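You operate a simulated robot arm through the tools that you are given. There is no shell and no other tool. Be economical: measure what you need, move in short steps, check, and stop when the job is done.

The job below is to be done with a simulated robot arm. You get a single attempt, and the scene is never put back.

TASK
Snap a chalk line out to the red mark, then wind the line in.
Fine: draw the white line block to the mark, brake on, one press of the chalk key, brake off, turn the chalk crank till the block is home. Where these are worked on the way, their far stop is far enough and under half their travel is too little: chalk brake.

Only the result counts: the job must be done as asked and must still hold three seconds after the hand-in. Knocking over, shifting, dropping, spilling or breaking anything else fails it.

THE ROBOT
A 7-joint arm with a two-finger parallel gripper on a trunk, on a base that drives. Base frame: it is fixed to the floor where the robot stands at the start and does not move with it; the origin is under the middle of the robot, x ahead of it, y to its left, z up; the surface under the hand at the start is at about z = 850. Lengths are in mm, angles in degrees, forces in N, time in s.
With the tool pointing down near the work surface it reaches from about 400 to 900 mm from the robot's upright axis, wherever it stands. Its first joint turns from -115.0 to 115.0 degrees. Places, roughly: chalk brake [700, 100, 1300]; white line block [700, 0, 1300]. Payload 3.91 kg.
Tool frame: the origin (TCP) lies between the finger pads and is the grasp point; the fingertips stand 30 mm ahead of it; z points along the fingers, y is the line along which they close. The gripper opens to 110 mm. The fingers are 20 mm wide and 10 mm thick; the gripper's body (48 by 112 mm) begins 55 mm behind the TCP.
Orientation is told as [roll, pitch, yaw] about the base's x, y, z axes, in that order, counted from this pose: with the fingers straight down and closing along the base's y, the tool's x points along the base's -x, its y along +y and its z along -z.

THE INTERFACE
- The arm moves only by the tool send_rows. Its argument "deltas" is a list of rows, each an object (a shift or turn left out is 0, a gripper value left out holds the last) with "offset": the shift along the tool's x, y, z in units of 50 mm (1.0 is 50 mm), a list of three; "angular": the turn, a rotation vector about the tool's x, y, z in units of 5 degrees (1.0 is 5 degrees), a list of three; "grip": the gripper command, from -1 (shut) to 1 (fully open), values between in proportion. In form: [{"offset": [dx, dy, dz], "angular": [ax, ay, az], "grip": grip}, ...]. A call has 1 to 10 rows; each row shifts and turns the commanded pose from where the row before left it, along the tool's axes as they then stand. A call with a number of a shift or a turn outside -1 to 1 is refused whole. Each row takes 0.2 s and may step no farther than 50 mm and 8.6 degrees from the row before; otherwise, or with a gripper value out of range, the whole call is refused. Where a pose cannot be reached the arm comes as near as it can. A force on the tool above 40 N (or 10 N above the force at the start of the call, whichever is more), or a blocked arm, ends the call early, and 0.2 s more pass. Each finger travels about 153 mm/s and halts on what it meets, pressing with about 34 N; the grip force reading is that of the motor and also rises with nothing between the fingers. The clock runs only during rows and for 0.2 s after the last one: add rows that do not move to give the fingers time. The reply holds the time, the measured pose of the TCP, the force on the tool along the base axes, the opening and the grip force, in the units named above and with some noise, with the torque about the TCP (base axes, N m) and any sound that the robot's microphone picked up.
- Cameras (640 x 400 px; columns grow to the right, rows downward): "scene" is now at [216.9, 151.8, 1595]; the picture's right is [-0.63, -0.78, 0.00], its down [-0.12, 0.10, -0.99] and it looks along [0.77, -0.62, -0.15] (base axes); focal length 214 px, centre (320, 200). "wrist" rides on the gripper at [72, 17, -103] in the tool frame; the picture's right is [-0.23, 0.97, 0.00], its down [-0.76, -0.18, -0.62] and it looks along [-0.61, -0.14, 0.78] (tool axes); focal length 222 px, centre (320, 200). There is no depth. A picture from a camera that has moved, and an enlarged one, comes with that camera's place and axes in the base frame and with its lens. The place of the scene camera against the robot may be out by one fixed shift of up to 25 mm in any direction.
- camera(camera): a new picture of that camera. No time passes.
- lift_body(by): slides the trunk up (or, below 0, down) by that many mm; the arm and the scene camera ride with it, the base frame stays. It gives what a move gives, with no picture.
- roll_base(legs): drives the robot by 1 to 6 legs, each [ahead, left, turn to the left] in mm, mm and degrees, along the robot's own axes; the way and the turn of a leg run together, so that a leg with both is an arc; at most 1500 mm and 180 degrees a leg. The arm and the cameras ride along, it lands a little off, and it stops where it bumps. It gives what a move gives.
- aim_head(pan, tilt): turns the head with the scene camera to pan (to the left, within 80 degrees either way) and tilt (down, from -29 to 69), counted from straight ahead of the robot. It gives what a move gives.
- enlarge(camera, box): a new picture of the part [left, top, right, bottom] of that camera's present view, enlarged. No time passes.
- finish_job(): hands the job in; it is judged then, once.

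Go step by step. Nothing tells you exact positions but the pictures and the camera data: compare them with the known pose of the tool, close in by small moves and look again before you grip or let go. The budget is 120 turns and 98 pictures, counting those below and the enlarged ones. Unless the task says otherwise, let go and move clear before handing in, and close with one line.

The tools are called after ">>>" by a JSON object that holds its "api" and its "payload". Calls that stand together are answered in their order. send_rows: Moves the arm, as the interface text tells. Its arguments: {"type":"object","properties":{"deltas":{"type":"array"}},"required":["deltas"]} The other tools are called the same way: lift_body (by) slides the trunk up or down; roll_base (legs) drives the base; aim_head (pan, tilt) turns the head that bears the scene camera; camera (camera) takes a picture; enlarge (camera, box) takes an enlarged picture of a part of a camera's view; finish_job () hands the job in.

At the start:

```text
t: 0.0
position: [554.2, -28.1, 1602.6]
orientation: [0.0, 0.0, 0.1]
wrist_force: [0.8, 0.9, -0.2]
moment: [0.06, 0.0, -0.02]
finger_gap: 110.1
grasp_force: 0.0
trunk travel left (down, up): [-875.0, 115.0]
robot x, y, heading: [-2.1, -1.7, -0.0]
head pan, tilt: [-39.1, 8.8]
```

scene: 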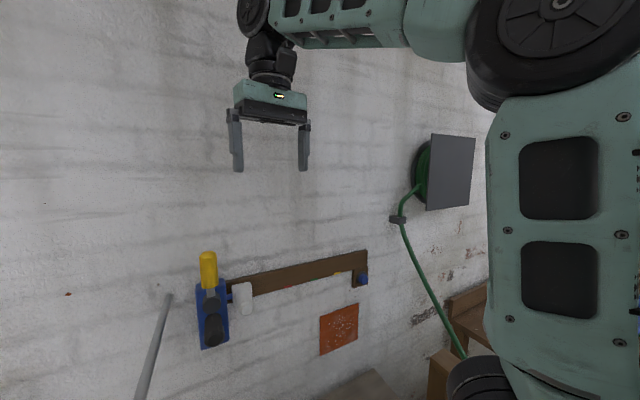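
wrist: 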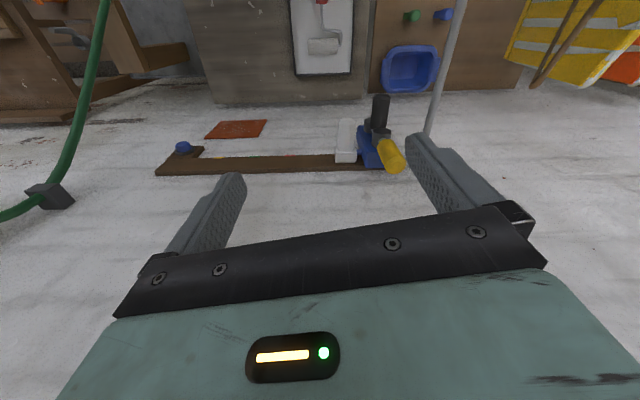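

The chalk line seems to be mounted on a wall: a blue box with a yellow lever and black part, a white block on a brown rail, and a blue button at the far end. I'll aim the head at it for a closer look.

>>> {"api": "aim_head", "payload": {"pan": -14, "tilt": 28}}

>>> {"api": "camera", "payload": {"camera": "scene"}}

>>> {"api": "enlarge", "payload": {"camera": "wrist", "box": [140, 60, 460, 200]}}

```text
t: 0.9
position: [553.8, -28.6, 1601.7]
orientation: [0.1, 0.0, 0.0]
wrist_force: [-0.1, 0.3, 0.5]
moment: [0.01, -0.01, 0.01]
finger_gap: 110.0
grasp_force: 0.0
trunk travel left (down, up): [-875.0, 115.0]
robot x, y, heading: [-1.7, -0.8, 0.0]
head pan, tilt: [-14.0, 28.0]
```

```text
95 pictures are left
camera scene: at [233.5, 188.2, 1563.9], right [-0.24, -0.97, 0.0], down [-0.45, 0.11, -0.88], along [0.86, -0.21, -0.47], focal length 214 px, centre (320, 200)
```

scene: 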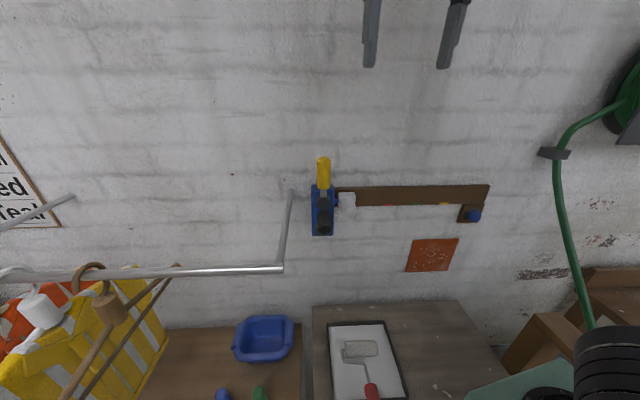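

```text
2.00 times, centred on (300, 130) of wrist
camera zoom: at [482.5, -12.4, 1706.1], right [0.23, 0.97, 0.0], down [0.76, -0.18, 0.62], along [0.61, -0.14, -0.78], focal length 444 px, centre (360, 340)
```

zoom: 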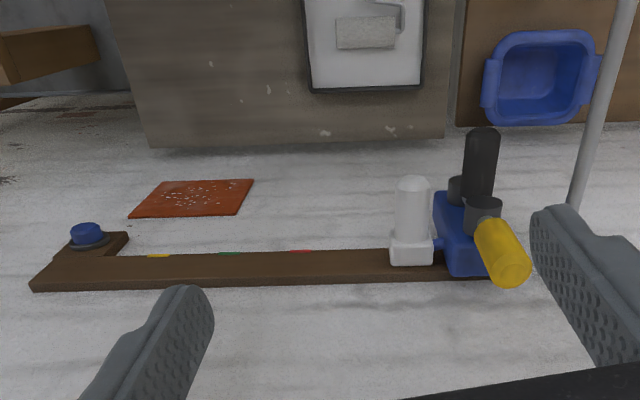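

The rail runs along -y on a vertical wall, with coloured marks along it. I'll zoom in for detail.

>>> {"api": "enlarge", "payload": {"camera": "scene", "box": [290, 140, 410, 250]}}

>>> {"api": "enlarge", "payload": {"camera": "scene", "box": [380, 140, 510, 250]}}

>>> {"api": "enlarge", "payload": {"camera": "wrist", "box": [320, 80, 420, 190]}}

```text
3.64 times, centred on (350, 195) of scene
camera zoom: at [233.5, 188.2, 1563.9], right [-0.24, -0.97, 0.0], down [-0.45, 0.11, -0.88], along [0.86, -0.21, -0.47], focal length 780 px, centre (211, 218)
```

zoom: 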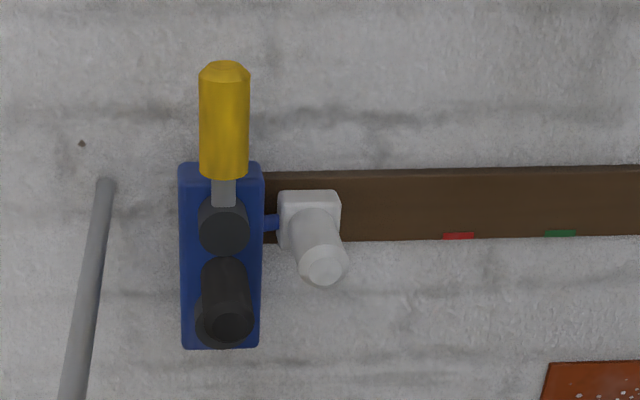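

```text
3.64 times, centred on (445, 195) of scene
camera zoom: at [233.5, 188.2, 1563.9], right [-0.24, -0.97, 0.0], down [-0.45, 0.11, -0.88], along [0.86, -0.21, -0.47], focal length 780 px, centre (-134, 218)
```

zoom: 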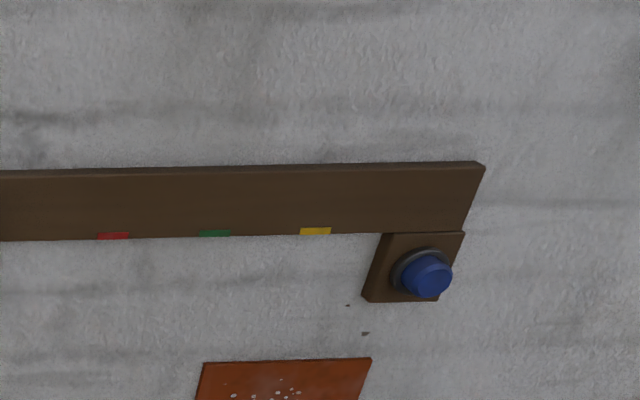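

```text
3.64 times, centred on (370, 135) of wrist
camera zoom: at [482.5, -12.4, 1706.1], right [0.23, 0.97, 0.0], down [0.76, -0.18, 0.62], along [0.61, -0.14, -0.78], focal length 808 px, centre (138, 436)
```

zoom: 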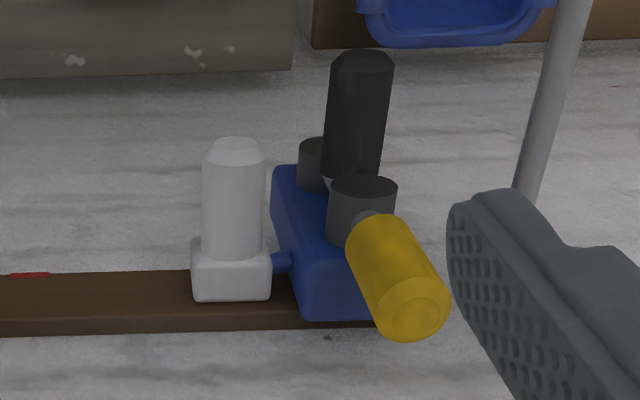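

The block is near (700, 0, 1300), and the wall looks yawed by about 9°, so x falls toward -y. I'll start pitching the tool to point at the wall.

>>> {"api": "send_rows", "payload": {"deltas": [{"angular": [0, -1, 0]}, {"angular": [0, -1, 0]}, {"angular": [0, -1, 0]}, {"angular": [0, -1, 0]}, {"angular": [0, -1, 0]}, {"angular": [0, -1, 0]}, {"angular": [0, -1, 0]}, {"angular": [0, -1, 0]}, {"angular": [0, -1, 0]}]}}

```text
t: 2.9
position: [591.7, 2.2, 1576.3]
orientation: [0.0, -45.1, 0.0]
wrist_force: [-0.1, 0.1, -0.3]
moment: [0.01, -0.02, 0.0]
finger_gap: 110.0
grasp_force: 0.0
out of reach, approached as far as the arm can: row 7, 8, 9
trunk travel left (down, up): [-875.0, 115.0]
robot x, y, heading: [-1.0, -0.0, 0.0]
head pan, tilt: [-14.0, 28.0]
```

The arm ran out of reach while folded this close. I'll back the base up so it can stretch out, then carry on.

>>> {"api": "roll_base", "payload": {"legs": [[-200, 0, 0]]}}

>>> {"api": "send_rows", "payload": {"deltas": [{"angular": [0, -1, 0]}, {"angular": [0, -1, 0]}, {"angular": [0, -1, 0]}, {"angular": [0, -1, 0]}, {"angular": [0, -1, 0]}, {"angular": [0, -1, 0]}, {"angular": [0, -1, 0]}, {"angular": [0, -1, 0]}, {"angular": [0, -1, 0]}]}}

>>> {"api": "camera", "payload": {"camera": "wrist"}}

```text
t: 4.5
position: [397.0, 2.0, 1575.8]
orientation: [0.0, -45.0, 0.1]
wrist_force: [0.0, -0.7, 0.1]
moment: [0.01, 0.02, 0.0]
finger_gap: 110.1
grasp_force: 0.1
trunk travel left (down, up): [-875.0, 115.0]
robot x, y, heading: [-194.1, -2.2, 0.3]
head pan, tilt: [-14.0, 28.0]
```

```text
t: 6.5
position: [428.1, 26.1, 1554.1]
orientation: [170.7, -90.0, -170.5]
wrist_force: [-0.1, 0.1, 0.0]
moment: [0.02, 0.02, 0.0]
finger_gap: 110.0
grasp_force: 0.1
out of reach, approached as far as the arm can: row 1, 2, 3, 4, 5
trunk travel left (down, up): [-875.0, 115.0]
robot x, y, heading: [-194.3, -1.2, -0.2]
head pan, tilt: [-14.0, 28.0]
```

```text
90 pictures are left
camera wrist: at [325.4, 42.6, 1482.3], right [0.0, 0.97, 0.23], down [-0.62, -0.18, 0.76], along [0.78, -0.14, 0.61], focal length 222 px, centre (320, 200)
```

wrist: 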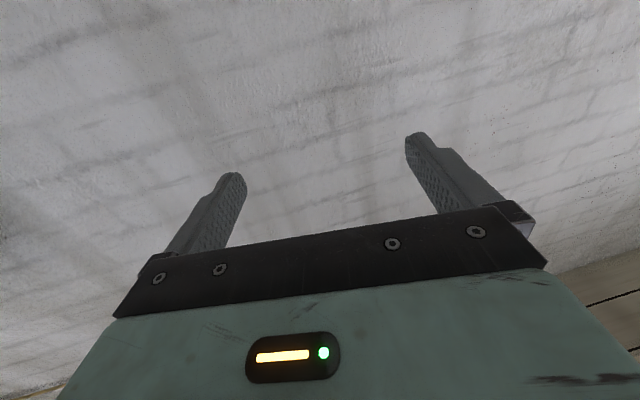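

The tool now faces the wall. Next I lower it to rail height and yaw it about -9° to square up with the wall.

>>> {"api": "send_rows", "payload": {"deltas": [{"offset": [1, 0, 0], "angular": [0.6, 0, 0]}, {"offset": [1, 0, 0], "angular": [0.6, 0, 0]}, {"offset": [1, 0, 0], "angular": [0.6, 0, 0]}, {"offset": [1, 0, 0]}, {"offset": [1, 0, 0]}]}}

>>> {"api": "camera", "payload": {"camera": "wrist"}}

>>> {"api": "camera", "payload": {"camera": "scene"}}

```text
t: 7.7
position: [435.3, 37.2, 1308.4]
orientation: [116.5, -90.0, -125.5]
wrist_force: [0.0, 0.1, 0.9]
moment: [0.03, 0.03, 0.02]
finger_gap: 110.1
grasp_force: 0.1
out of reach, approached as far as the arm can: row 4, 5
trunk travel left (down, up): [-875.0, 115.0]
robot x, y, heading: [-193.6, -0.5, 0.2]
head pan, tilt: [-14.0, 28.0]
```

```text
89 pictures are left
camera wrist: at [336.5, 69.8, 1236.6], right [0.15, 0.96, 0.23], down [-0.64, -0.08, 0.76], along [0.75, -0.26, 0.61], focal length 222 px, centre (320, 200)
```

wrist: 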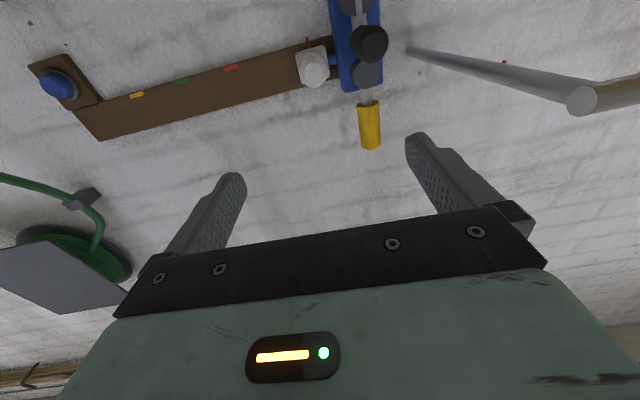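

```text
88 pictures are left
camera scene: at [37.2, 188.1, 1564.0], right [-0.24, -0.97, 0.0], down [-0.46, 0.11, -0.88], along [0.86, -0.21, -0.47], focal length 214 px, centre (320, 200)
```

scene: 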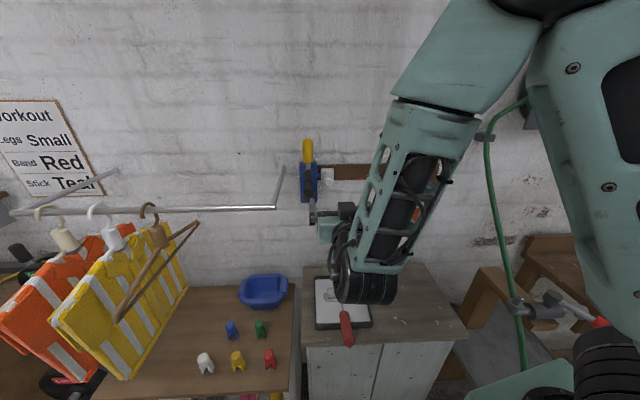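

The wrist camera now sees everything from below, with image-up being base-down. I'll enlarge it to measure.

>>> {"api": "enlarge", "payload": {"camera": "wrist", "box": [200, 0, 400, 160]}}

>>> {"api": "enlarge", "payload": {"camera": "wrist", "box": [20, 30, 160, 150]}}

```text
2.50 times, centred on (300, 80) of wrist
camera zoom: at [336.5, 69.8, 1236.6], right [0.15, 0.96, 0.23], down [-0.64, -0.08, 0.76], along [0.75, -0.26, 0.61], focal length 555 px, centre (370, 500)
```

zoom: 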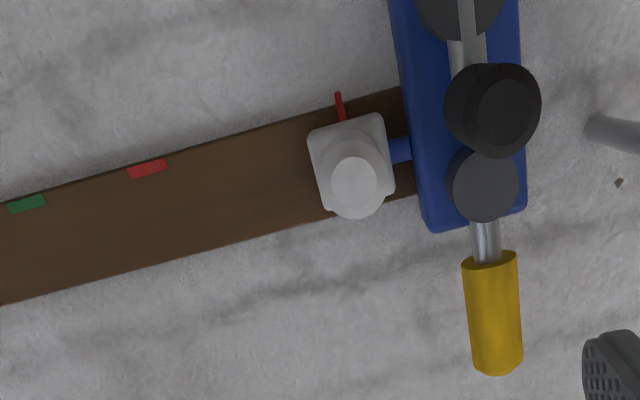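

```text
3.33 times, centred on (90, 90) of wrist
camera zoom: at [336.5, 69.8, 1236.6], right [0.15, 0.96, 0.23], down [-0.64, -0.08, 0.76], along [0.75, -0.26, 0.61], focal length 740 px, centre (1087, 567)
```

zoom: 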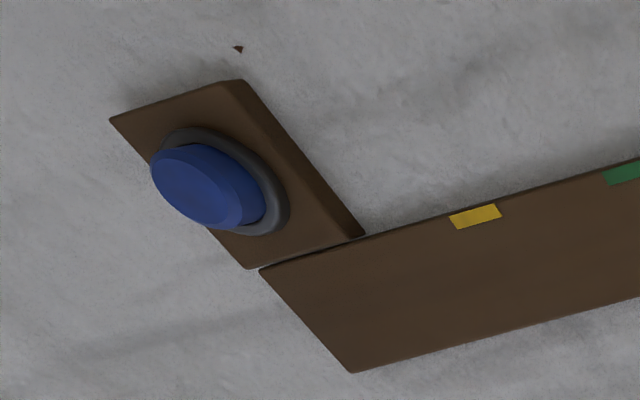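

The geometry triangulates well:

| Item | Position (mm) |
|---|---|
| White knob tip | (639, 4, 1283) |
| Red mark | (694, -128, 1258) |
| Brake lever end | (674, 61, 1411) |
| Crank handle tip | (615, 75, 1266) |
| Button | (629, -377, 1217) |

The wall yaw is about -11.3°. Next I roll the tool so the fingers close vertically, with the camera on the right.

>>> {"api": "send_rows", "payload": {"deltas": [{"angular": [0.46, 0, -1]}, {"angular": [0, 0, -1]}, {"angular": [0, 0, -1]}, {"angular": [0, 0, -1]}, {"angular": [0, 0, -1]}, {"angular": [0, 0, -1]}, {"angular": [0, 0, -1]}, {"angular": [0, 0, -1]}, {"angular": [0, 0, -1]}]}}

>>> {"api": "send_rows", "payload": {"deltas": [{"angular": [0, 0, -1]}, {"angular": [0, 0, -1]}, {"angular": [0, 0, -1]}, {"angular": [0, 0, -1]}, {"angular": [0, 0, -1]}, {"angular": [0, 0, -1]}, {"angular": [0, 0, -1]}, {"angular": [0, 0, -1]}, {"angular": [0, 0, -1]}]}}

>>> {"api": "camera", "payload": {"camera": "wrist"}}

```text
t: 9.7
position: [437.0, 33.8, 1305.5]
orientation: [-90.0, -45.0, 78.9]
wrist_force: [-0.2, 1.0, 0.4]
moment: [0.0, 0.06, 0.03]
finger_gap: 109.8
grasp_force: 0.0
trunk travel left (down, up): [-875.0, 115.0]
robot x, y, heading: [-196.2, -2.0, 0.1]
head pan, tilt: [-14.0, 28.0]
```

```text
t: 11.7
position: [437.1, 33.3, 1305.0]
orientation: [-90.1, 0.2, 78.8]
wrist_force: [0.5, 0.0, 0.5]
moment: [0.02, 0.01, 0.01]
finger_gap: 110.0
grasp_force: 0.1
trunk travel left (down, up): [-875.0, 115.0]
robot x, y, heading: [-192.5, 1.1, -0.0]
head pan, tilt: [-14.0, 28.0]
```

```text
85 pictures are left
camera wrist: at [321.3, -17.9, 1289.3], right [0.05, 0.22, -0.97], down [-0.46, 0.87, 0.18], along [0.88, 0.44, 0.14], focal length 222 px, centre (320, 200)
```

wrist: 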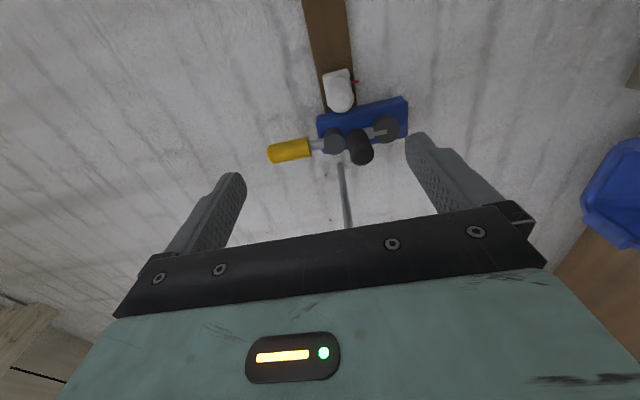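

The orientation is set: fingers closing vertically, tool yaw -11.2°. I'll refine the knob and crank heights from this view.

>>> {"api": "enlarge", "payload": {"camera": "wrist", "box": [260, 50, 420, 180]}}

```text
3.08 times, centred on (340, 115) of wrist
camera zoom: at [321.3, -17.9, 1289.3], right [0.05, 0.22, -0.97], down [-0.46, 0.87, 0.18], along [0.88, 0.44, 0.14], focal length 684 px, centre (258, 462)
```

zoom: 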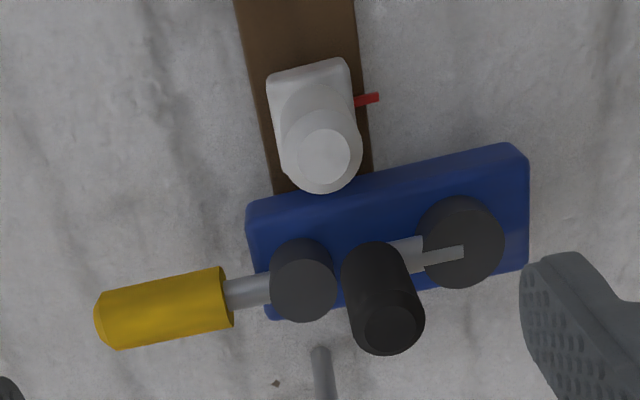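

The knob tip is now about (639, 3, 1281), and its axis lines up with the tool. I'll align with it and approach to just short of contact.

>>> {"api": "send_rows", "payload": {"deltas": [{"offset": [-0.19, 0.48, 0.9]}, {"offset": [0, 0, 0.9]}, {"offset": [0, 0, 0.9]}, {"offset": [0, 0, 0.5]}]}}

>>> {"api": "camera", "payload": {"camera": "wrist"}}

>>> {"api": "camera", "payload": {"camera": "scene"}}

```text
refused: row 1 steps farther than a row can; nothing moved
```

```text
83 pictures are left
camera wrist: at [321.3, -17.9, 1289.3], right [0.05, 0.22, -0.97], down [-0.46, 0.87, 0.18], along [0.88, 0.44, 0.14], focal length 222 px, centre (320, 200)
```

wrist: 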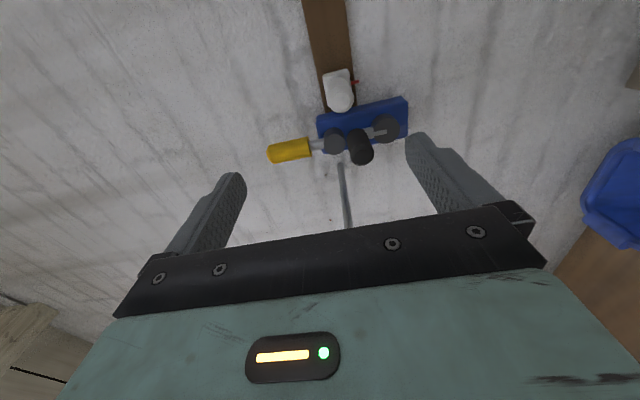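

```text
82 pictures are left
camera scene: at [37.8, 188.6, 1563.9], right [-0.24, -0.97, 0.0], down [-0.46, 0.11, -0.88], along [0.86, -0.21, -0.47], focal length 214 px, centre (320, 200)
```

scene: 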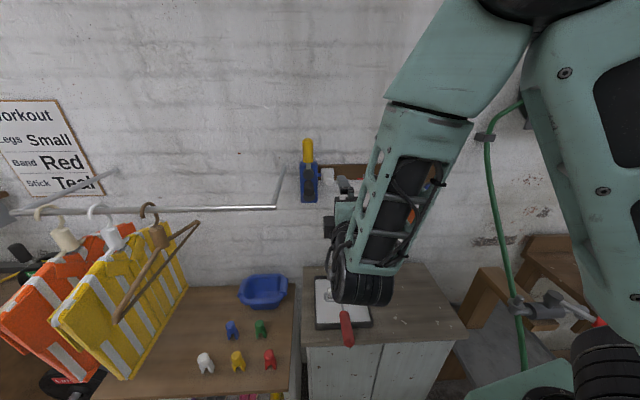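

The first row was too long a step, so nothing moved. I'll resend it split up.

>>> {"api": "send_rows", "payload": {"deltas": [{"offset": [-0.19, 0.48, 0.4]}, {"offset": [0, 0, 0.95]}, {"offset": [0, 0, 0.95]}, {"offset": [0, 0, 0.8]}]}}

>>> {"api": "camera", "payload": {"camera": "wrist"}}

```text
t: 12.7
position: [592.4, 12.0, 1279.1]
orientation: [-90.2, 0.0, 78.7]
wrist_force: [0.4, -0.3, -0.1]
moment: [-0.01, 0.02, -0.01]
finger_gap: 110.1
grasp_force: 0.0
trunk travel left (down, up): [-875.0, 115.0]
robot x, y, heading: [-196.6, 1.2, 0.2]
head pan, tilt: [-14.0, 28.0]
```

```text
81 pictures are left
camera wrist: at [477.2, -39.5, 1263.4], right [0.05, 0.22, -0.97], down [-0.46, 0.87, 0.18], along [0.88, 0.44, 0.14], focal length 222 px, centre (320, 200)
```

wrist: 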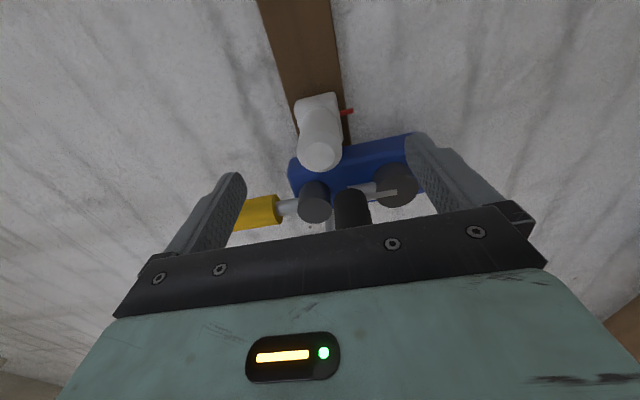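

The fingers straddle the knob's height and the knob sits slightly to +y, as predicted. I'll move in and close.

>>> {"api": "send_rows", "payload": {"deltas": [{"offset": [-0.06, 0, 0.7]}, {"offset": [0, 0, 0.6]}]}}

>>> {"api": "camera", "payload": {"camera": "wrist"}}

```text
t: 13.3
position: [654.6, 5.1, 1284.4]
orientation: [-90.0, -0.1, 78.8]
wrist_force: [-0.1, 0.9, -0.5]
moment: [0.0, 0.0, 0.01]
finger_gap: 109.8
grasp_force: 0.1
trunk travel left (down, up): [-875.0, 115.0]
robot x, y, heading: [-193.7, 0.7, 0.1]
head pan, tilt: [-14.0, 28.0]
```

```text
80 pictures are left
camera wrist: at [540.6, -47.6, 1268.3], right [0.05, 0.22, -0.97], down [-0.46, 0.87, 0.18], along [0.88, 0.44, 0.14], focal length 222 px, centre (320, 200)
```

wrist: 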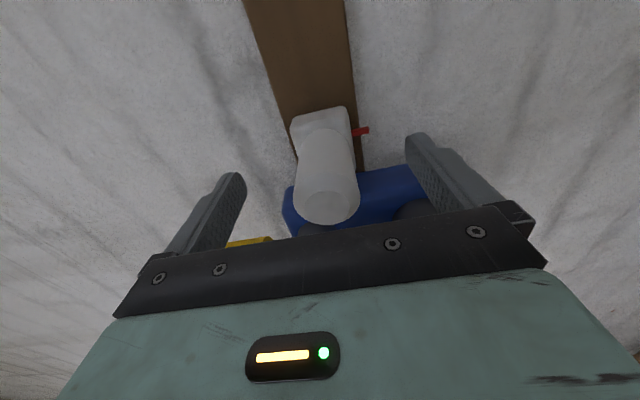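

>>> {"api": "send_rows", "payload": {"deltas": [{"grip": -1}, {"grip": -1}, {"grip": -1}]}}

>>> {"api": "camera", "payload": {"camera": "wrist"}}

```text
t: 14.1
position: [656.4, 4.3, 1280.3]
orientation: [-89.5, 0.2, 78.8]
wrist_force: [-4.0, -0.3, -27.4]
moment: [-0.19, -1.04, 0.12]
finger_gap: 33.5
grasp_force: 44.9
trunk travel left (down, up): [-875.0, 115.0]
robot x, y, heading: [-194.3, 3.4, -0.1]
head pan, tilt: [-14.0, 28.0]
```

```text
79 pictures are left
camera wrist: at [540.5, -47.7, 1265.1], right [0.04, 0.22, -0.97], down [-0.46, 0.87, 0.18], along [0.89, 0.44, 0.14], focal length 222 px, centre (320, 200)
```

wrist: 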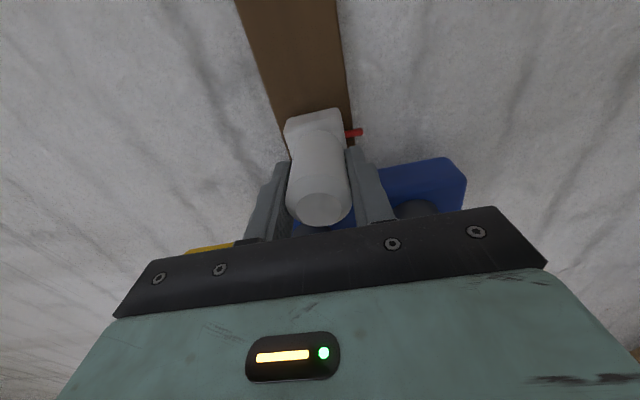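

Gripped at 33.5 mm, but with a -27 N vertical bias because the knob sits a little lower than the hand. I'll ease down to relieve it.

>>> {"api": "send_rows", "payload": {"deltas": [{"offset": [0, 0.05, 0]}, {"offset": [0, 0.03, 0]}]}}

```text
t: 14.7
position: [655.6, 4.6, 1279.4]
orientation: [-90.2, -0.1, 78.8]
wrist_force: [0.6, -1.9, -11.1]
moment: [0.27, 1.58, 0.32]
finger_gap: 33.7
grasp_force: 44.9
trunk travel left (down, up): [-875.0, 115.0]
robot x, y, heading: [-195.7, -0.3, 0.1]
head pan, tilt: [-14.0, 28.0]
```

>>> {"api": "send_rows", "payload": {"deltas": [{"offset": [0.1, 0.05, 0]}, {"offset": [0.3, 0, 0]}, {"offset": [0.4, 0, 0]}]}}

>>> {"api": "camera", "payload": {"camera": "wrist"}}

```text
t: 15.5
position: [648.6, -35.3, 1280.6]
orientation: [-90.7, -0.1, 78.8]
wrist_force: [-0.2, 1.7, 26.0]
moment: [0.31, 1.55, 0.83]
finger_gap: 33.7
grasp_force: 44.9
trunk travel left (down, up): [-875.0, 115.0]
robot x, y, heading: [-192.3, -0.5, 0.2]
head pan, tilt: [-14.0, 28.0]
```

```text
78 pictures are left
camera wrist: at [532.8, -87.4, 1262.6], right [0.06, 0.22, -0.97], down [-0.47, 0.87, 0.17], along [0.88, 0.44, 0.15], focal length 222 px, centre (320, 200)
```

wrist: 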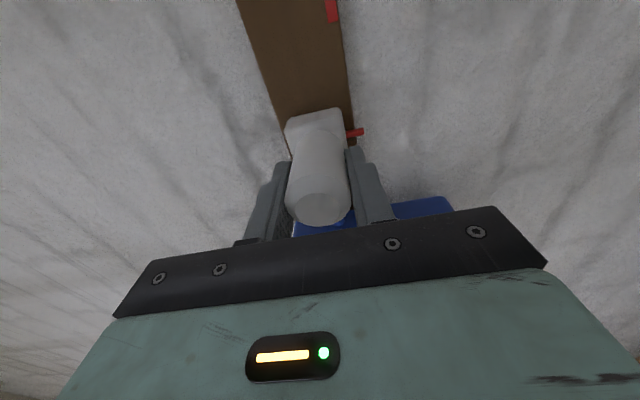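

The block slides along smoothly. The vertical force swung to +26 N, so I'll lift slightly and continue toward the red mark.

>>> {"api": "send_rows", "payload": {"deltas": [{"offset": [0.2, -0.04, 0]}, {"offset": [0.4, 0, 0]}, {"offset": [0.4, 0, 0]}, {"offset": [0.2, 0, 0]}]}}

>>> {"api": "camera", "payload": {"camera": "wrist"}}

```text
t: 16.5
position: [636.7, -95.1, 1278.6]
orientation: [-90.7, 0.0, 78.7]
wrist_force: [8.6, -1.1, 36.7]
moment: [0.16, 1.35, 0.95]
finger_gap: 33.8
grasp_force: 45.5
trunk travel left (down, up): [-875.0, 115.0]
robot x, y, heading: [-193.4, -1.2, 0.0]
head pan, tilt: [-14.0, 28.0]
```

```text
77 pictures are left
camera wrist: at [520.6, -147.2, 1262.9], right [0.05, 0.22, -0.97], down [-0.46, 0.87, 0.17], along [0.88, 0.44, 0.15], focal length 222 px, centre (320, 200)
```

wrist: 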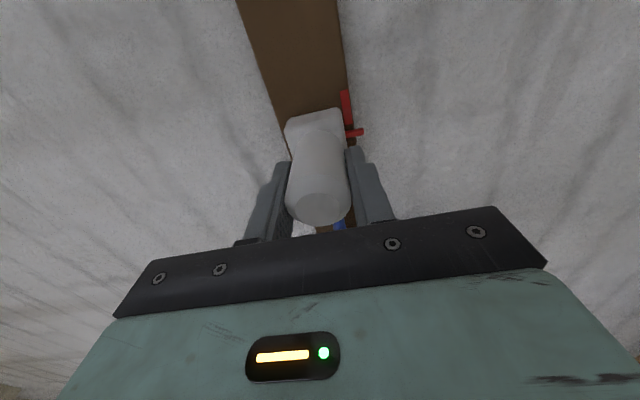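

>>> {"api": "send_rows", "payload": {"deltas": [{"offset": [0, -0.06, 0]}, {"offset": [0.15, -0.02, 0]}]}}

>>> {"api": "enlarge", "payload": {"camera": "wrist", "box": [270, 60, 400, 160]}}

```text
t: 17.1
position: [634.5, -101.5, 1280.7]
orientation: [-90.1, 0.1, 78.7]
wrist_force: [12.6, -2.1, 12.1]
moment: [-0.14, -0.95, -0.25]
finger_gap: 33.4
grasp_force: 45.1
trunk travel left (down, up): [-875.0, 115.0]
robot x, y, heading: [-191.4, -3.2, 0.2]
head pan, tilt: [-14.0, 28.0]
```

```text
4.00 times, centred on (335, 110) of wrist
camera zoom: at [519.0, -153.1, 1264.1], right [0.04, 0.22, -0.97], down [-0.46, 0.87, 0.18], along [0.89, 0.44, 0.14], focal length 888 px, centre (260, 560)
```

zoom: 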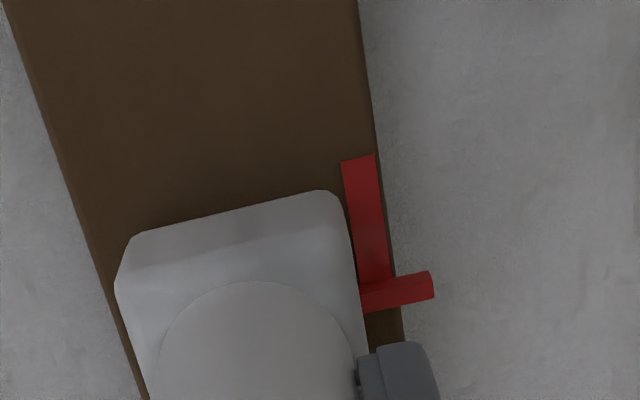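

The pointer is about 11 mm short of the centre of the red mark. I'll make that final move.

>>> {"api": "send_rows", "payload": {"deltas": [{"offset": [0.12, -0.02, 0]}, {"offset": [0.1, 0, 0]}, {}]}}

>>> {"api": "enlarge", "payload": {"camera": "wrist", "box": [270, 60, 400, 160]}}

```text
t: 17.9
position: [631.0, -112.3, 1280.4]
orientation: [-89.7, 0.2, 78.8]
wrist_force: [6.8, -0.7, -13.3]
moment: [-0.18, -1.2, -0.05]
finger_gap: 33.7
grasp_force: 45.4
trunk travel left (down, up): [-875.0, 115.0]
robot x, y, heading: [-196.1, 2.3, 0.1]
head pan, tilt: [-14.0, 28.0]
```

```text
4.00 times, centred on (335, 110) of wrist
camera zoom: at [516.8, -164.1, 1264.9], right [0.04, 0.22, -0.97], down [-0.46, 0.87, 0.18], along [0.89, 0.44, 0.14], focal length 888 px, centre (260, 560)
```

zoom: 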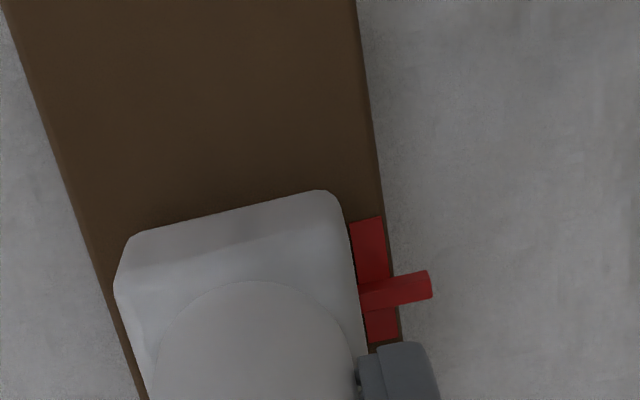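

The pointer sits centred on the red mark to within a millimetre or so. I'll open the fingers, back straight out and check that the block stays.

>>> {"api": "send_rows", "payload": {"deltas": [{"grip": 0}, {"grip": 0.2}, {"grip": 0.2}, {"offset": [0, 0, -0.8]}, {"offset": [0, 0, -0.8]}]}}

>>> {"api": "enlarge", "payload": {"camera": "wrist", "box": [240, 20, 440, 180]}}

```text
t: 19.1
position: [556.4, -96.3, 1286.2]
orientation: [-90.1, 0.0, 78.8]
wrist_force: [0.7, -0.2, -0.4]
moment: [0.01, -0.03, -0.01]
finger_gap: 66.1
grasp_force: 0.0
trunk travel left (down, up): [-875.0, 115.0]
robot x, y, heading: [-191.9, 0.2, 0.1]
head pan, tilt: [-14.0, 28.0]
```

```text
2.50 times, centred on (340, 100) of wrist
camera zoom: at [440.9, -148.4, 1270.6], right [0.05, 0.22, -0.97], down [-0.46, 0.87, 0.18], along [0.88, 0.44, 0.14], focal length 555 px, centre (270, 450)
```

zoom: 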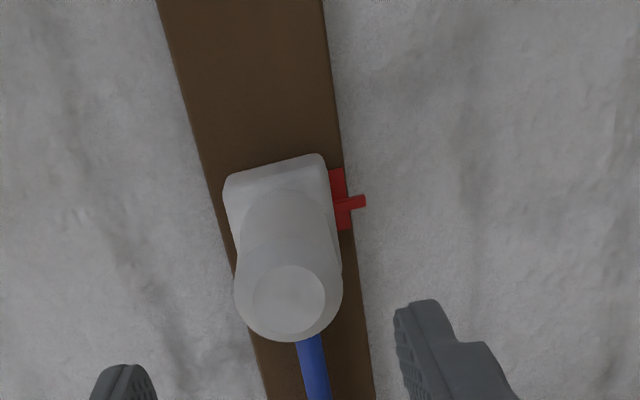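

The block stayed put. I'll check the pointer against the mark from the other side with the scene camera.

>>> {"api": "enlarge", "payload": {"camera": "scene", "box": [290, 120, 400, 220]}}

```text
4.00 times, centred on (345, 170) of scene
camera zoom: at [38.4, 188.4, 1563.8], right [-0.24, -0.97, 0.0], down [-0.46, 0.11, -0.88], along [0.86, -0.21, -0.47], focal length 858 px, centre (220, 320)
```

zoom: 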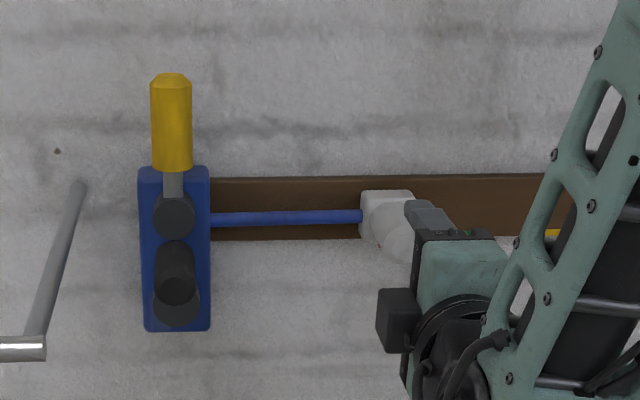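

The gripper hides the mark from there, so I'll recheck later. The blue line draws out from the box. The hanging bar on the left would block a lever swung that way, so I'll push the brake lever to the right (-y) from its left side, moving up first and then across.

>>> {"api": "send_rows", "payload": {"deltas": [{"offset": [0, -1, 0], "grip": -1}, {"offset": [0, -1, 0]}, {"offset": [-0.9, -0.08, 0]}, {"offset": [-0.9, 0, 0]}, {"offset": [-0.9, 0, 0]}, {"offset": [-0.9, 0, 0]}, {"offset": [-0.84, 0, 0]}]}}

>>> {"api": "camera", "payload": {"camera": "wrist"}}

>>> {"api": "camera", "payload": {"camera": "scene"}}

```text
t: 20.7
position: [596.6, 121.3, 1387.9]
orientation: [-90.1, 0.1, 78.7]
wrist_force: [-0.4, -0.1, -0.1]
moment: [-0.02, 0.0, 0.03]
finger_gap: 0.0
grasp_force: 33.8
trunk travel left (down, up): [-875.0, 115.0]
robot x, y, heading: [-196.6, 0.8, -0.0]
head pan, tilt: [-14.0, 28.0]
```

```text
72 pictures are left
camera wrist: at [481.0, 70.3, 1372.3], right [0.05, 0.22, -0.97], down [-0.46, 0.87, 0.18], along [0.88, 0.44, 0.14], focal length 222 px, centre (320, 200)
```

wrist: 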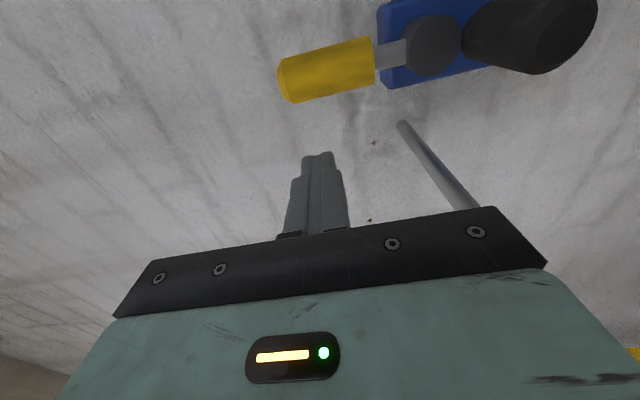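

```text
71 pictures are left
camera scene: at [37.7, 188.0, 1564.0], right [-0.24, -0.97, 0.0], down [-0.46, 0.11, -0.88], along [0.86, -0.21, -0.47], focal length 214 px, centre (320, 200)
```

scene: 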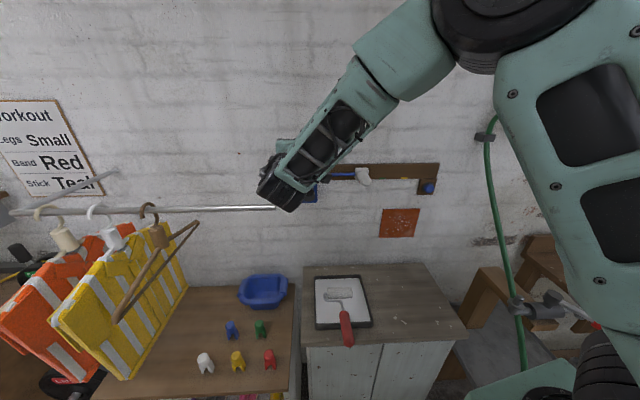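

The lever is beside the closed fingers as planned. The block is now visible to the scene camera, so I'll check the pointer.

>>> {"api": "enlarge", "payload": {"camera": "scene", "box": [330, 150, 410, 210]}}

>>> {"api": "enlarge", "payload": {"camera": "scene", "box": [240, 120, 340, 220]}}

```text
6.67 times, centred on (370, 180) of scene
camera zoom: at [37.7, 188.0, 1564.0], right [-0.24, -0.97, 0.0], down [-0.46, 0.11, -0.88], along [0.86, -0.21, -0.47], focal length 1430 px, centre (-13, 333)
```

zoom: 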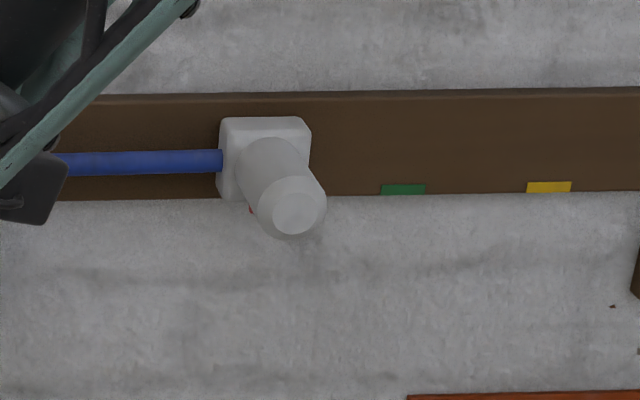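

```text
4.00 times, centred on (290, 170) of scene
camera zoom: at [37.7, 188.0, 1564.0], right [-0.24, -0.97, 0.0], down [-0.46, 0.11, -0.88], along [0.86, -0.21, -0.47], focal length 858 px, centre (440, 320)
```

zoom: 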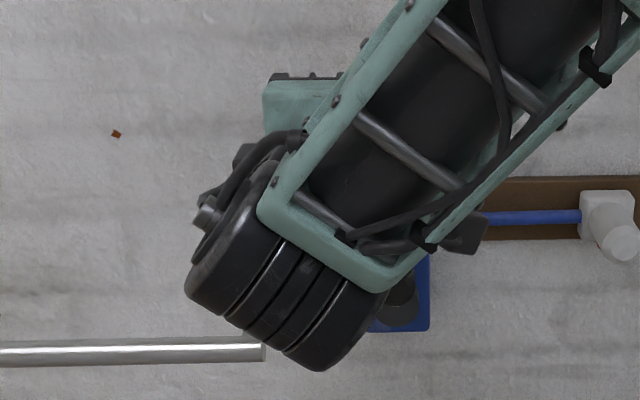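

The pointer is within 2–3 mm of the red mark's centre. I'll advance beside the lever now.

>>> {"api": "send_rows", "payload": {"deltas": [{"offset": [0, 0, 0.8]}, {"offset": [0, 0, 0.64]}]}}

>>> {"api": "camera", "payload": {"camera": "wrist"}}

```text
t: 21.3
position: [667.3, 105.7, 1388.0]
orientation: [-90.0, 0.1, 78.8]
wrist_force: [-0.7, 0.4, 0.6]
moment: [0.01, 0.04, 0.0]
finger_gap: 0.0
grasp_force: 33.8
trunk travel left (down, up): [-875.0, 115.0]
robot x, y, heading: [-196.9, -1.7, 0.2]
head pan, tilt: [-14.0, 28.0]
```

```text
68 pictures are left
camera wrist: at [552.2, 53.3, 1371.8], right [0.05, 0.22, -0.97], down [-0.46, 0.87, 0.18], along [0.88, 0.44, 0.14], focal length 222 px, centre (320, 200)
```

wrist: 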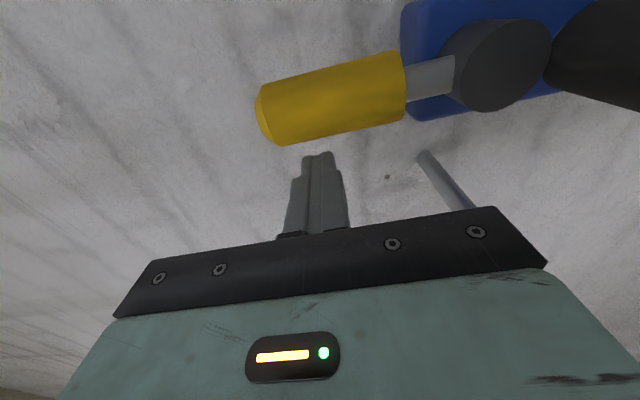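

>>> {"api": "send_rows", "payload": {"deltas": [{"offset": [0.35, 0, 0]}, {"offset": [0.2, 0, 0]}, {"offset": [0.2, 0, 0]}]}}

>>> {"api": "camera", "payload": {"camera": "wrist"}}

```text
t: 21.9
position: [661.8, 91.6, 1387.8]
orientation: [-90.1, 0.0, 80.1]
wrist_force: [6.9, 7.4, -1.3]
moment: [0.05, 0.06, 0.22]
finger_gap: 0.0
grasp_force: 34.3
trunk travel left (down, up): [-875.0, 115.0]
robot x, y, heading: [-190.8, 3.6, 0.1]
head pan, tilt: [-14.0, 28.0]
stopped in row 3: the force on the tool passed its limit at 46 N (the readings are from after the stop); the commanded pose is now the measured one
```

```text
67 pictures are left
camera wrist: at [547.1, 37.2, 1372.4], right [0.04, 0.22, -0.97], down [-0.48, 0.86, 0.18], along [0.87, 0.46, 0.14], focal length 222 px, centre (320, 200)
```

wrist: 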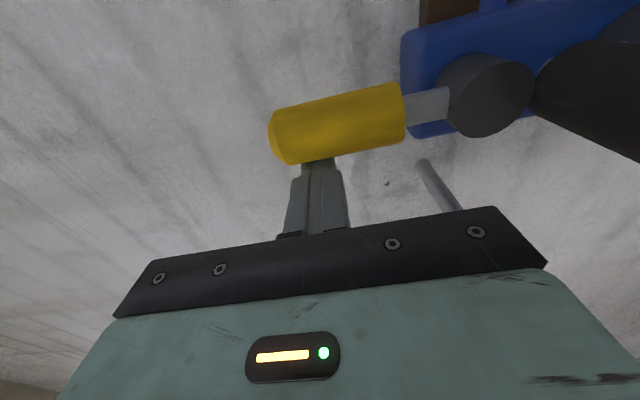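

The lever didn't budge to the right at 46 N, so it must swing the other way. I'll move round to its right side and push toward +y.

>>> {"api": "send_rows", "payload": {"deltas": [{"offset": [-0.15, 0, 0], "angular": [0, 0.26, 0]}, {"offset": [0, 0, -0.95]}, {"offset": [0, 0, -0.3]}, {"offset": [0.9, 0, 0]}, {"offset": [0.8, 0, 0]}, {"offset": [0, 0, 0.9]}, {"offset": [0, 0, 0.35]}]}}

>>> {"api": "camera", "payload": {"camera": "wrist"}}

>>> {"api": "camera", "payload": {"camera": "scene"}}

```text
t: 23.5
position: [647.5, 12.2, 1388.1]
orientation: [-90.2, -0.1, 78.6]
wrist_force: [0.0, 0.3, -0.3]
moment: [0.02, 0.02, 0.04]
finger_gap: 0.0
grasp_force: 33.8
trunk travel left (down, up): [-875.0, 115.0]
robot x, y, heading: [-195.5, -0.4, 0.3]
head pan, tilt: [-14.0, 28.0]
```

```text
66 pictures are left
camera wrist: at [531.7, -38.9, 1371.9], right [0.05, 0.22, -0.97], down [-0.46, 0.87, 0.18], along [0.89, 0.44, 0.14], focal length 222 px, centre (320, 200)
```

wrist: 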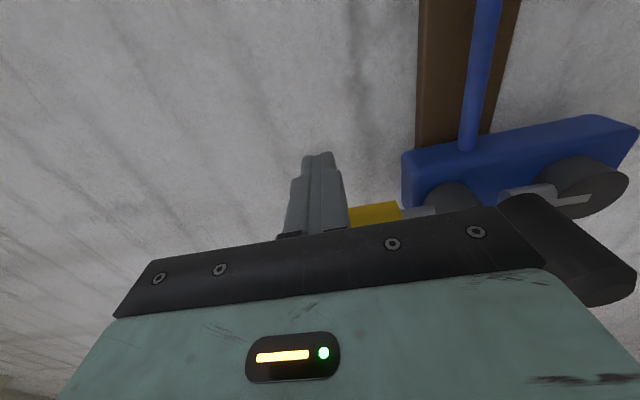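

```text
65 pictures are left
camera scene: at [37.8, 189.1, 1563.9], right [-0.24, -0.97, 0.0], down [-0.46, 0.11, -0.88], along [0.86, -0.21, -0.47], focal length 214 px, centre (320, 200)
```

scene: 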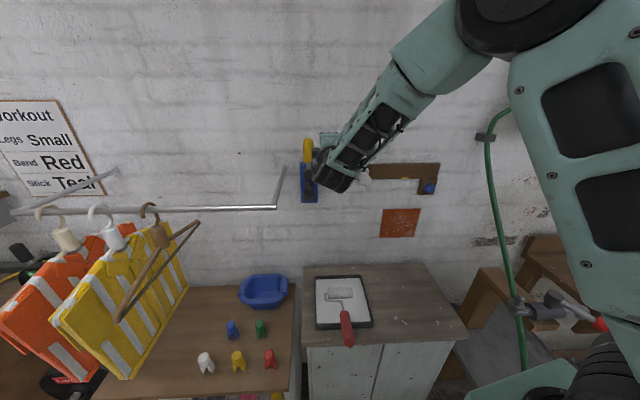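

>>> {"api": "send_rows", "payload": {"deltas": [{"offset": [-0.5, 0, 0]}, {"offset": [-0.25, 0, 0]}, {"offset": [-0.25, 0, 0]}, {"offset": [-0.25, 0.02, 0]}]}}

>>> {"api": "camera", "payload": {"camera": "scene"}}

```text
t: 24.5
position: [658.4, 73.9, 1388.0]
orientation: [-90.3, -0.1, 78.6]
wrist_force: [1.6, -3.5, 1.8]
moment: [-0.01, -0.03, -0.06]
finger_gap: 0.1
grasp_force: 34.2
trunk travel left (down, up): [-875.0, 115.0]
robot x, y, heading: [-192.9, 1.3, 0.3]
head pan, tilt: [-14.0, 28.0]
```

```text
64 pictures are left
camera scene: at [38.1, 188.7, 1563.9], right [-0.24, -0.97, 0.0], down [-0.46, 0.11, -0.88], along [0.86, -0.21, -0.47], focal length 214 px, centre (320, 200)
```

scene: 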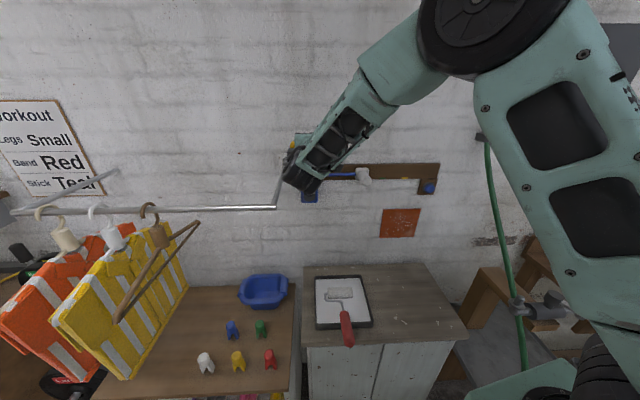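

The lever moves this way: its right edge is already pushed about 20°. I'll follow the arc down gently, watching the bar.

>>> {"api": "send_rows", "payload": {"deltas": [{"offset": [-0.25, 0.04, 0]}, {"offset": [-0.2, 0.05, 0]}, {"offset": [-0.2, 0.09, 0]}, {"offset": [-0.2, 0.11, 0]}]}}

>>> {"api": "camera", "payload": {"camera": "scene"}}

>>> {"api": "camera", "payload": {"camera": "wrist"}}

```text
t: 25.5
position: [665.7, 105.5, 1379.5]
orientation: [-90.8, -0.2, 77.5]
wrist_force: [-11.1, -8.8, 9.7]
moment: [-0.03, -0.07, -0.12]
finger_gap: 0.0
grasp_force: 33.6
trunk travel left (down, up): [-875.0, 115.0]
robot x, y, heading: [-194.2, -1.9, 0.4]
head pan, tilt: [-14.0, 28.0]
stopped in row 4: the force on the tool passed its limit at 46 N (the readings are from after the stop); the commanded pose is now the measured one
```

```text
63 pictures are left
camera scene: at [36.2, 187.4, 1564.4], right [-0.24, -0.97, 0.0], down [-0.45, 0.11, -0.88], along [0.86, -0.21, -0.47], focal length 214 px, centre (320, 200)
```

scene: 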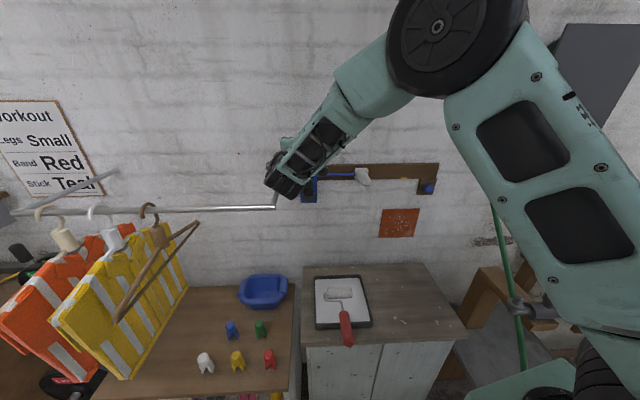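

```text
62 pictures are left
camera wrist: at [549.4, 56.2, 1361.4], right [0.06, 0.22, -0.97], down [-0.45, 0.88, 0.17], along [0.89, 0.42, 0.15], focal length 222 px, centre (320, 200)
```

wrist: 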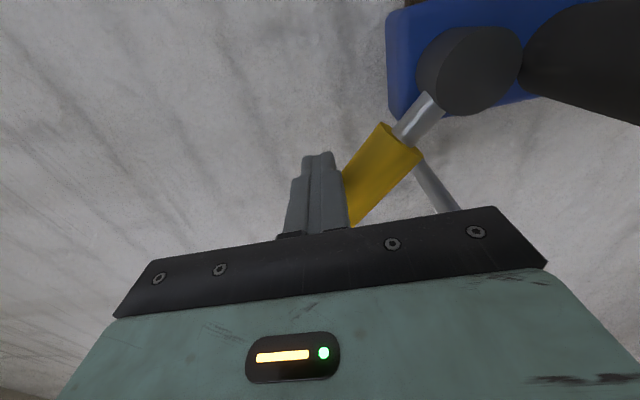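

The lever is at about 45° and the force limit tripped, so this may be the far stop. I'll press once more, perpendicular to the lever, to confirm.

>>> {"api": "send_rows", "payload": {"deltas": [{"offset": [-0.06, 0.06, 0], "angular": [0, -0.25, 0]}, {"offset": [-0.06, 0.06, 0]}, {"offset": [-0.06, 0.06, 0]}]}}

>>> {"api": "enlarge", "payload": {"camera": "wrist", "box": [300, 0, 500, 220]}}

```text
t: 26.1
position: [667.8, 104.7, 1379.2]
orientation: [-91.4, -0.4, 78.1]
wrist_force: [-12.8, -9.1, 10.4]
moment: [-0.02, -0.1, -0.06]
finger_gap: 0.0
grasp_force: 34.0
trunk travel left (down, up): [-875.0, 115.0]
robot x, y, heading: [-194.6, -0.6, 0.2]
head pan, tilt: [-14.0, 28.0]
stopped in row 2: the force on the tool passed its limit at 42 N (the readings are from after the stop); the commanded pose is now the measured one
```

```text
1.82 times, centred on (400, 110) of wrist
camera zoom: at [552.0, 54.6, 1360.0], right [0.07, 0.22, -0.97], down [-0.46, 0.87, 0.17], along [0.89, 0.43, 0.16], focal length 404 px, centre (174, 364)
```

zoom: 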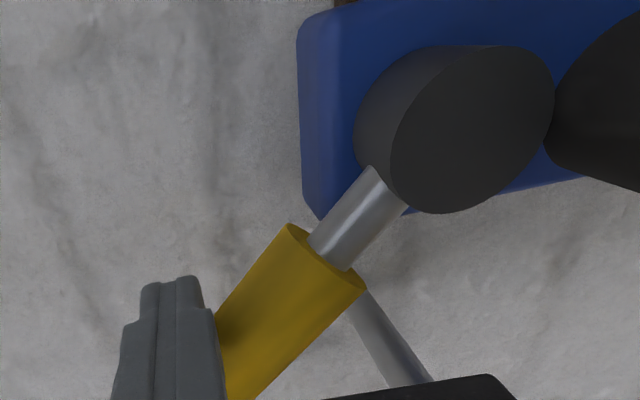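

The lever is hard against its stop at about 45°, so the brake is on. I'll back off and travel right toward the blue chalk key.

>>> {"api": "send_rows", "payload": {"deltas": [{"offset": [0.2, -0.15, 0], "angular": [-0.28, -0.14, -0.08]}, {"offset": [0, 0, -1]}, {"offset": [0, 0, -1]}, {"offset": [0.95, 0, 0]}, {"offset": [0.95, 0, 0]}, {"offset": [0.95, 0, 0]}, {"offset": [0.95, 0, 0]}, {"offset": [0.95, 0, 0]}, {"offset": [0.95, 0, 0]}]}}

>>> {"api": "send_rows", "payload": {"deltas": [{"offset": [0.9, 0.3, 0]}, {"offset": [0.9, 0.3, 0]}, {"offset": [0.9, 0.3, 0]}, {"offset": [0, 0.9, 0]}, {"offset": [0, 0.9, 0]}]}}

>>> {"api": "camera", "payload": {"camera": "scene"}}

>>> {"api": "camera", "payload": {"camera": "wrist"}}

```text
t: 28.1
position: [518.9, -136.1, 1362.8]
orientation: [-87.1, 1.8, 80.5]
wrist_force: [-1.1, -7.7, 0.6]
moment: [0.06, 0.1, 0.63]
finger_gap: 0.2
grasp_force: 33.7
out of reach, approached as far as the arm can: row 9
trunk travel left (down, up): [-875.0, 115.0]
robot x, y, heading: [-195.4, 2.3, -0.0]
head pan, tilt: [-14.0, 28.0]
```

```text
t: 29.3
position: [515.2, -148.5, 1319.9]
orientation: [-87.0, 1.6, 79.2]
wrist_force: [-0.3, -0.1, -0.5]
moment: [-0.01, -0.03, 0.02]
finger_gap: 0.0
grasp_force: 33.9
out of reach, approached as far as the arm can: row 1, 2, 3, 4, 5
trunk travel left (down, up): [-875.0, 115.0]
robot x, y, heading: [-200.9, 0.5, 0.0]
head pan, tilt: [-14.0, 28.0]
```

```text
60 pictures are left
camera scene: at [37.6, 187.6, 1564.0], right [-0.24, -0.97, 0.0], down [-0.46, 0.11, -0.88], along [0.86, -0.21, -0.47], focal length 214 px, centre (320, 200)
```

scene: 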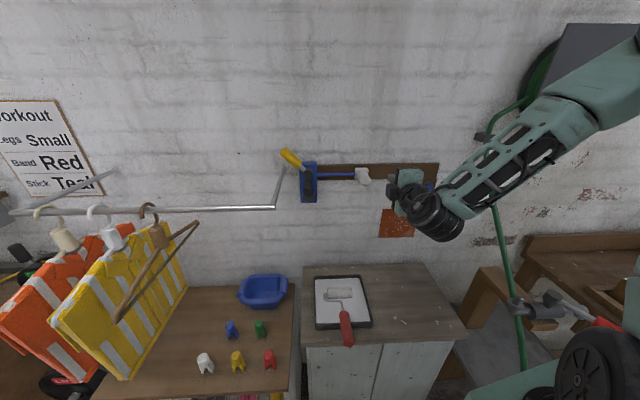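

```text
59 pictures are left
camera wrist: at [399.6, -200.3, 1311.9], right [-0.01, 0.2, -0.98], down [-0.46, 0.87, 0.19], along [0.89, 0.45, 0.08], focal length 222 px, centre (320, 200)
```

wrist: 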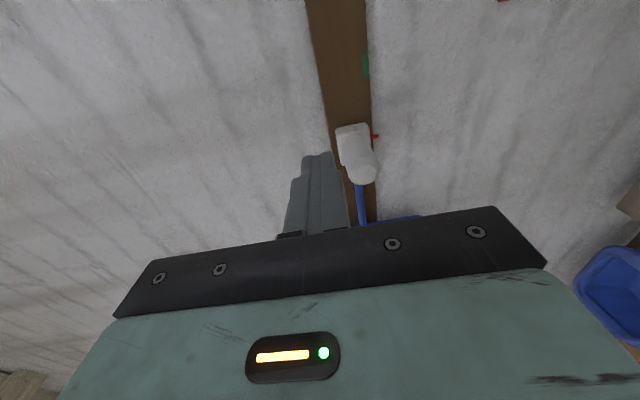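

The brake stays on with the lever at 45°. The arm can't reach farther right from here, so I'll slide the base right by 270 mm.

>>> {"api": "roll_base", "payload": {"legs": [[-20, -270, 0]]}}

>>> {"api": "camera", "payload": {"camera": "wrist"}}

```text
t: 31.2
position: [498.0, -419.9, 1319.8]
orientation: [-87.0, 1.7, 79.4]
wrist_force: [0.8, 0.9, -0.4]
moment: [0.04, 0.0, -0.01]
finger_gap: 0.0
grasp_force: 33.5
trunk travel left (down, up): [-875.0, 115.0]
robot x, y, heading: [-215.3, -273.3, 0.1]
head pan, tilt: [-14.0, 28.0]
```

```text
58 pictures are left
camera wrist: at [381.1, -473.2, 1312.0], right [-0.01, 0.2, -0.98], down [-0.46, 0.87, 0.19], along [0.89, 0.45, 0.08], focal length 222 px, centre (320, 200)
```

wrist: 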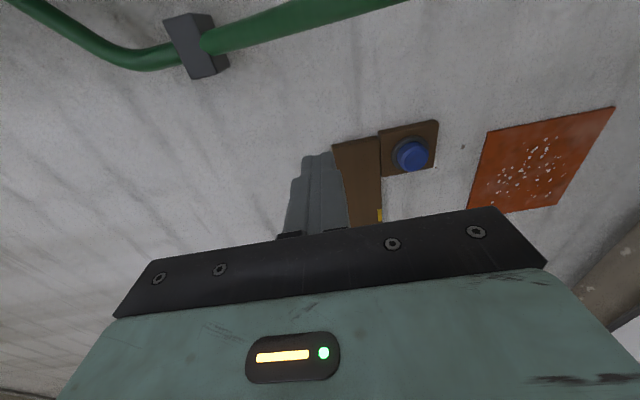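

The button is in view at about (629, -380, 1218). I'll re-level the tool and align in front of it.

>>> {"api": "send_rows", "payload": {"deltas": [{"angular": [0.6, 0.12, 0.34]}, {"offset": [-0.3, 0.5, 0]}]}}

```text
t: 31.8
position: [496.4, -408.8, 1295.1]
orientation: [-87.1, 1.8, 79.2]
wrist_force: [-1.2, -0.1, 1.0]
moment: [-0.01, 0.0, 0.05]
finger_gap: 0.0
grasp_force: 34.7
out of reach, approached as far as the arm can: row 1
trunk travel left (down, up): [-875.0, 115.0]
robot x, y, heading: [-214.9, -273.8, -0.1]
head pan, tilt: [-14.0, 28.0]
```

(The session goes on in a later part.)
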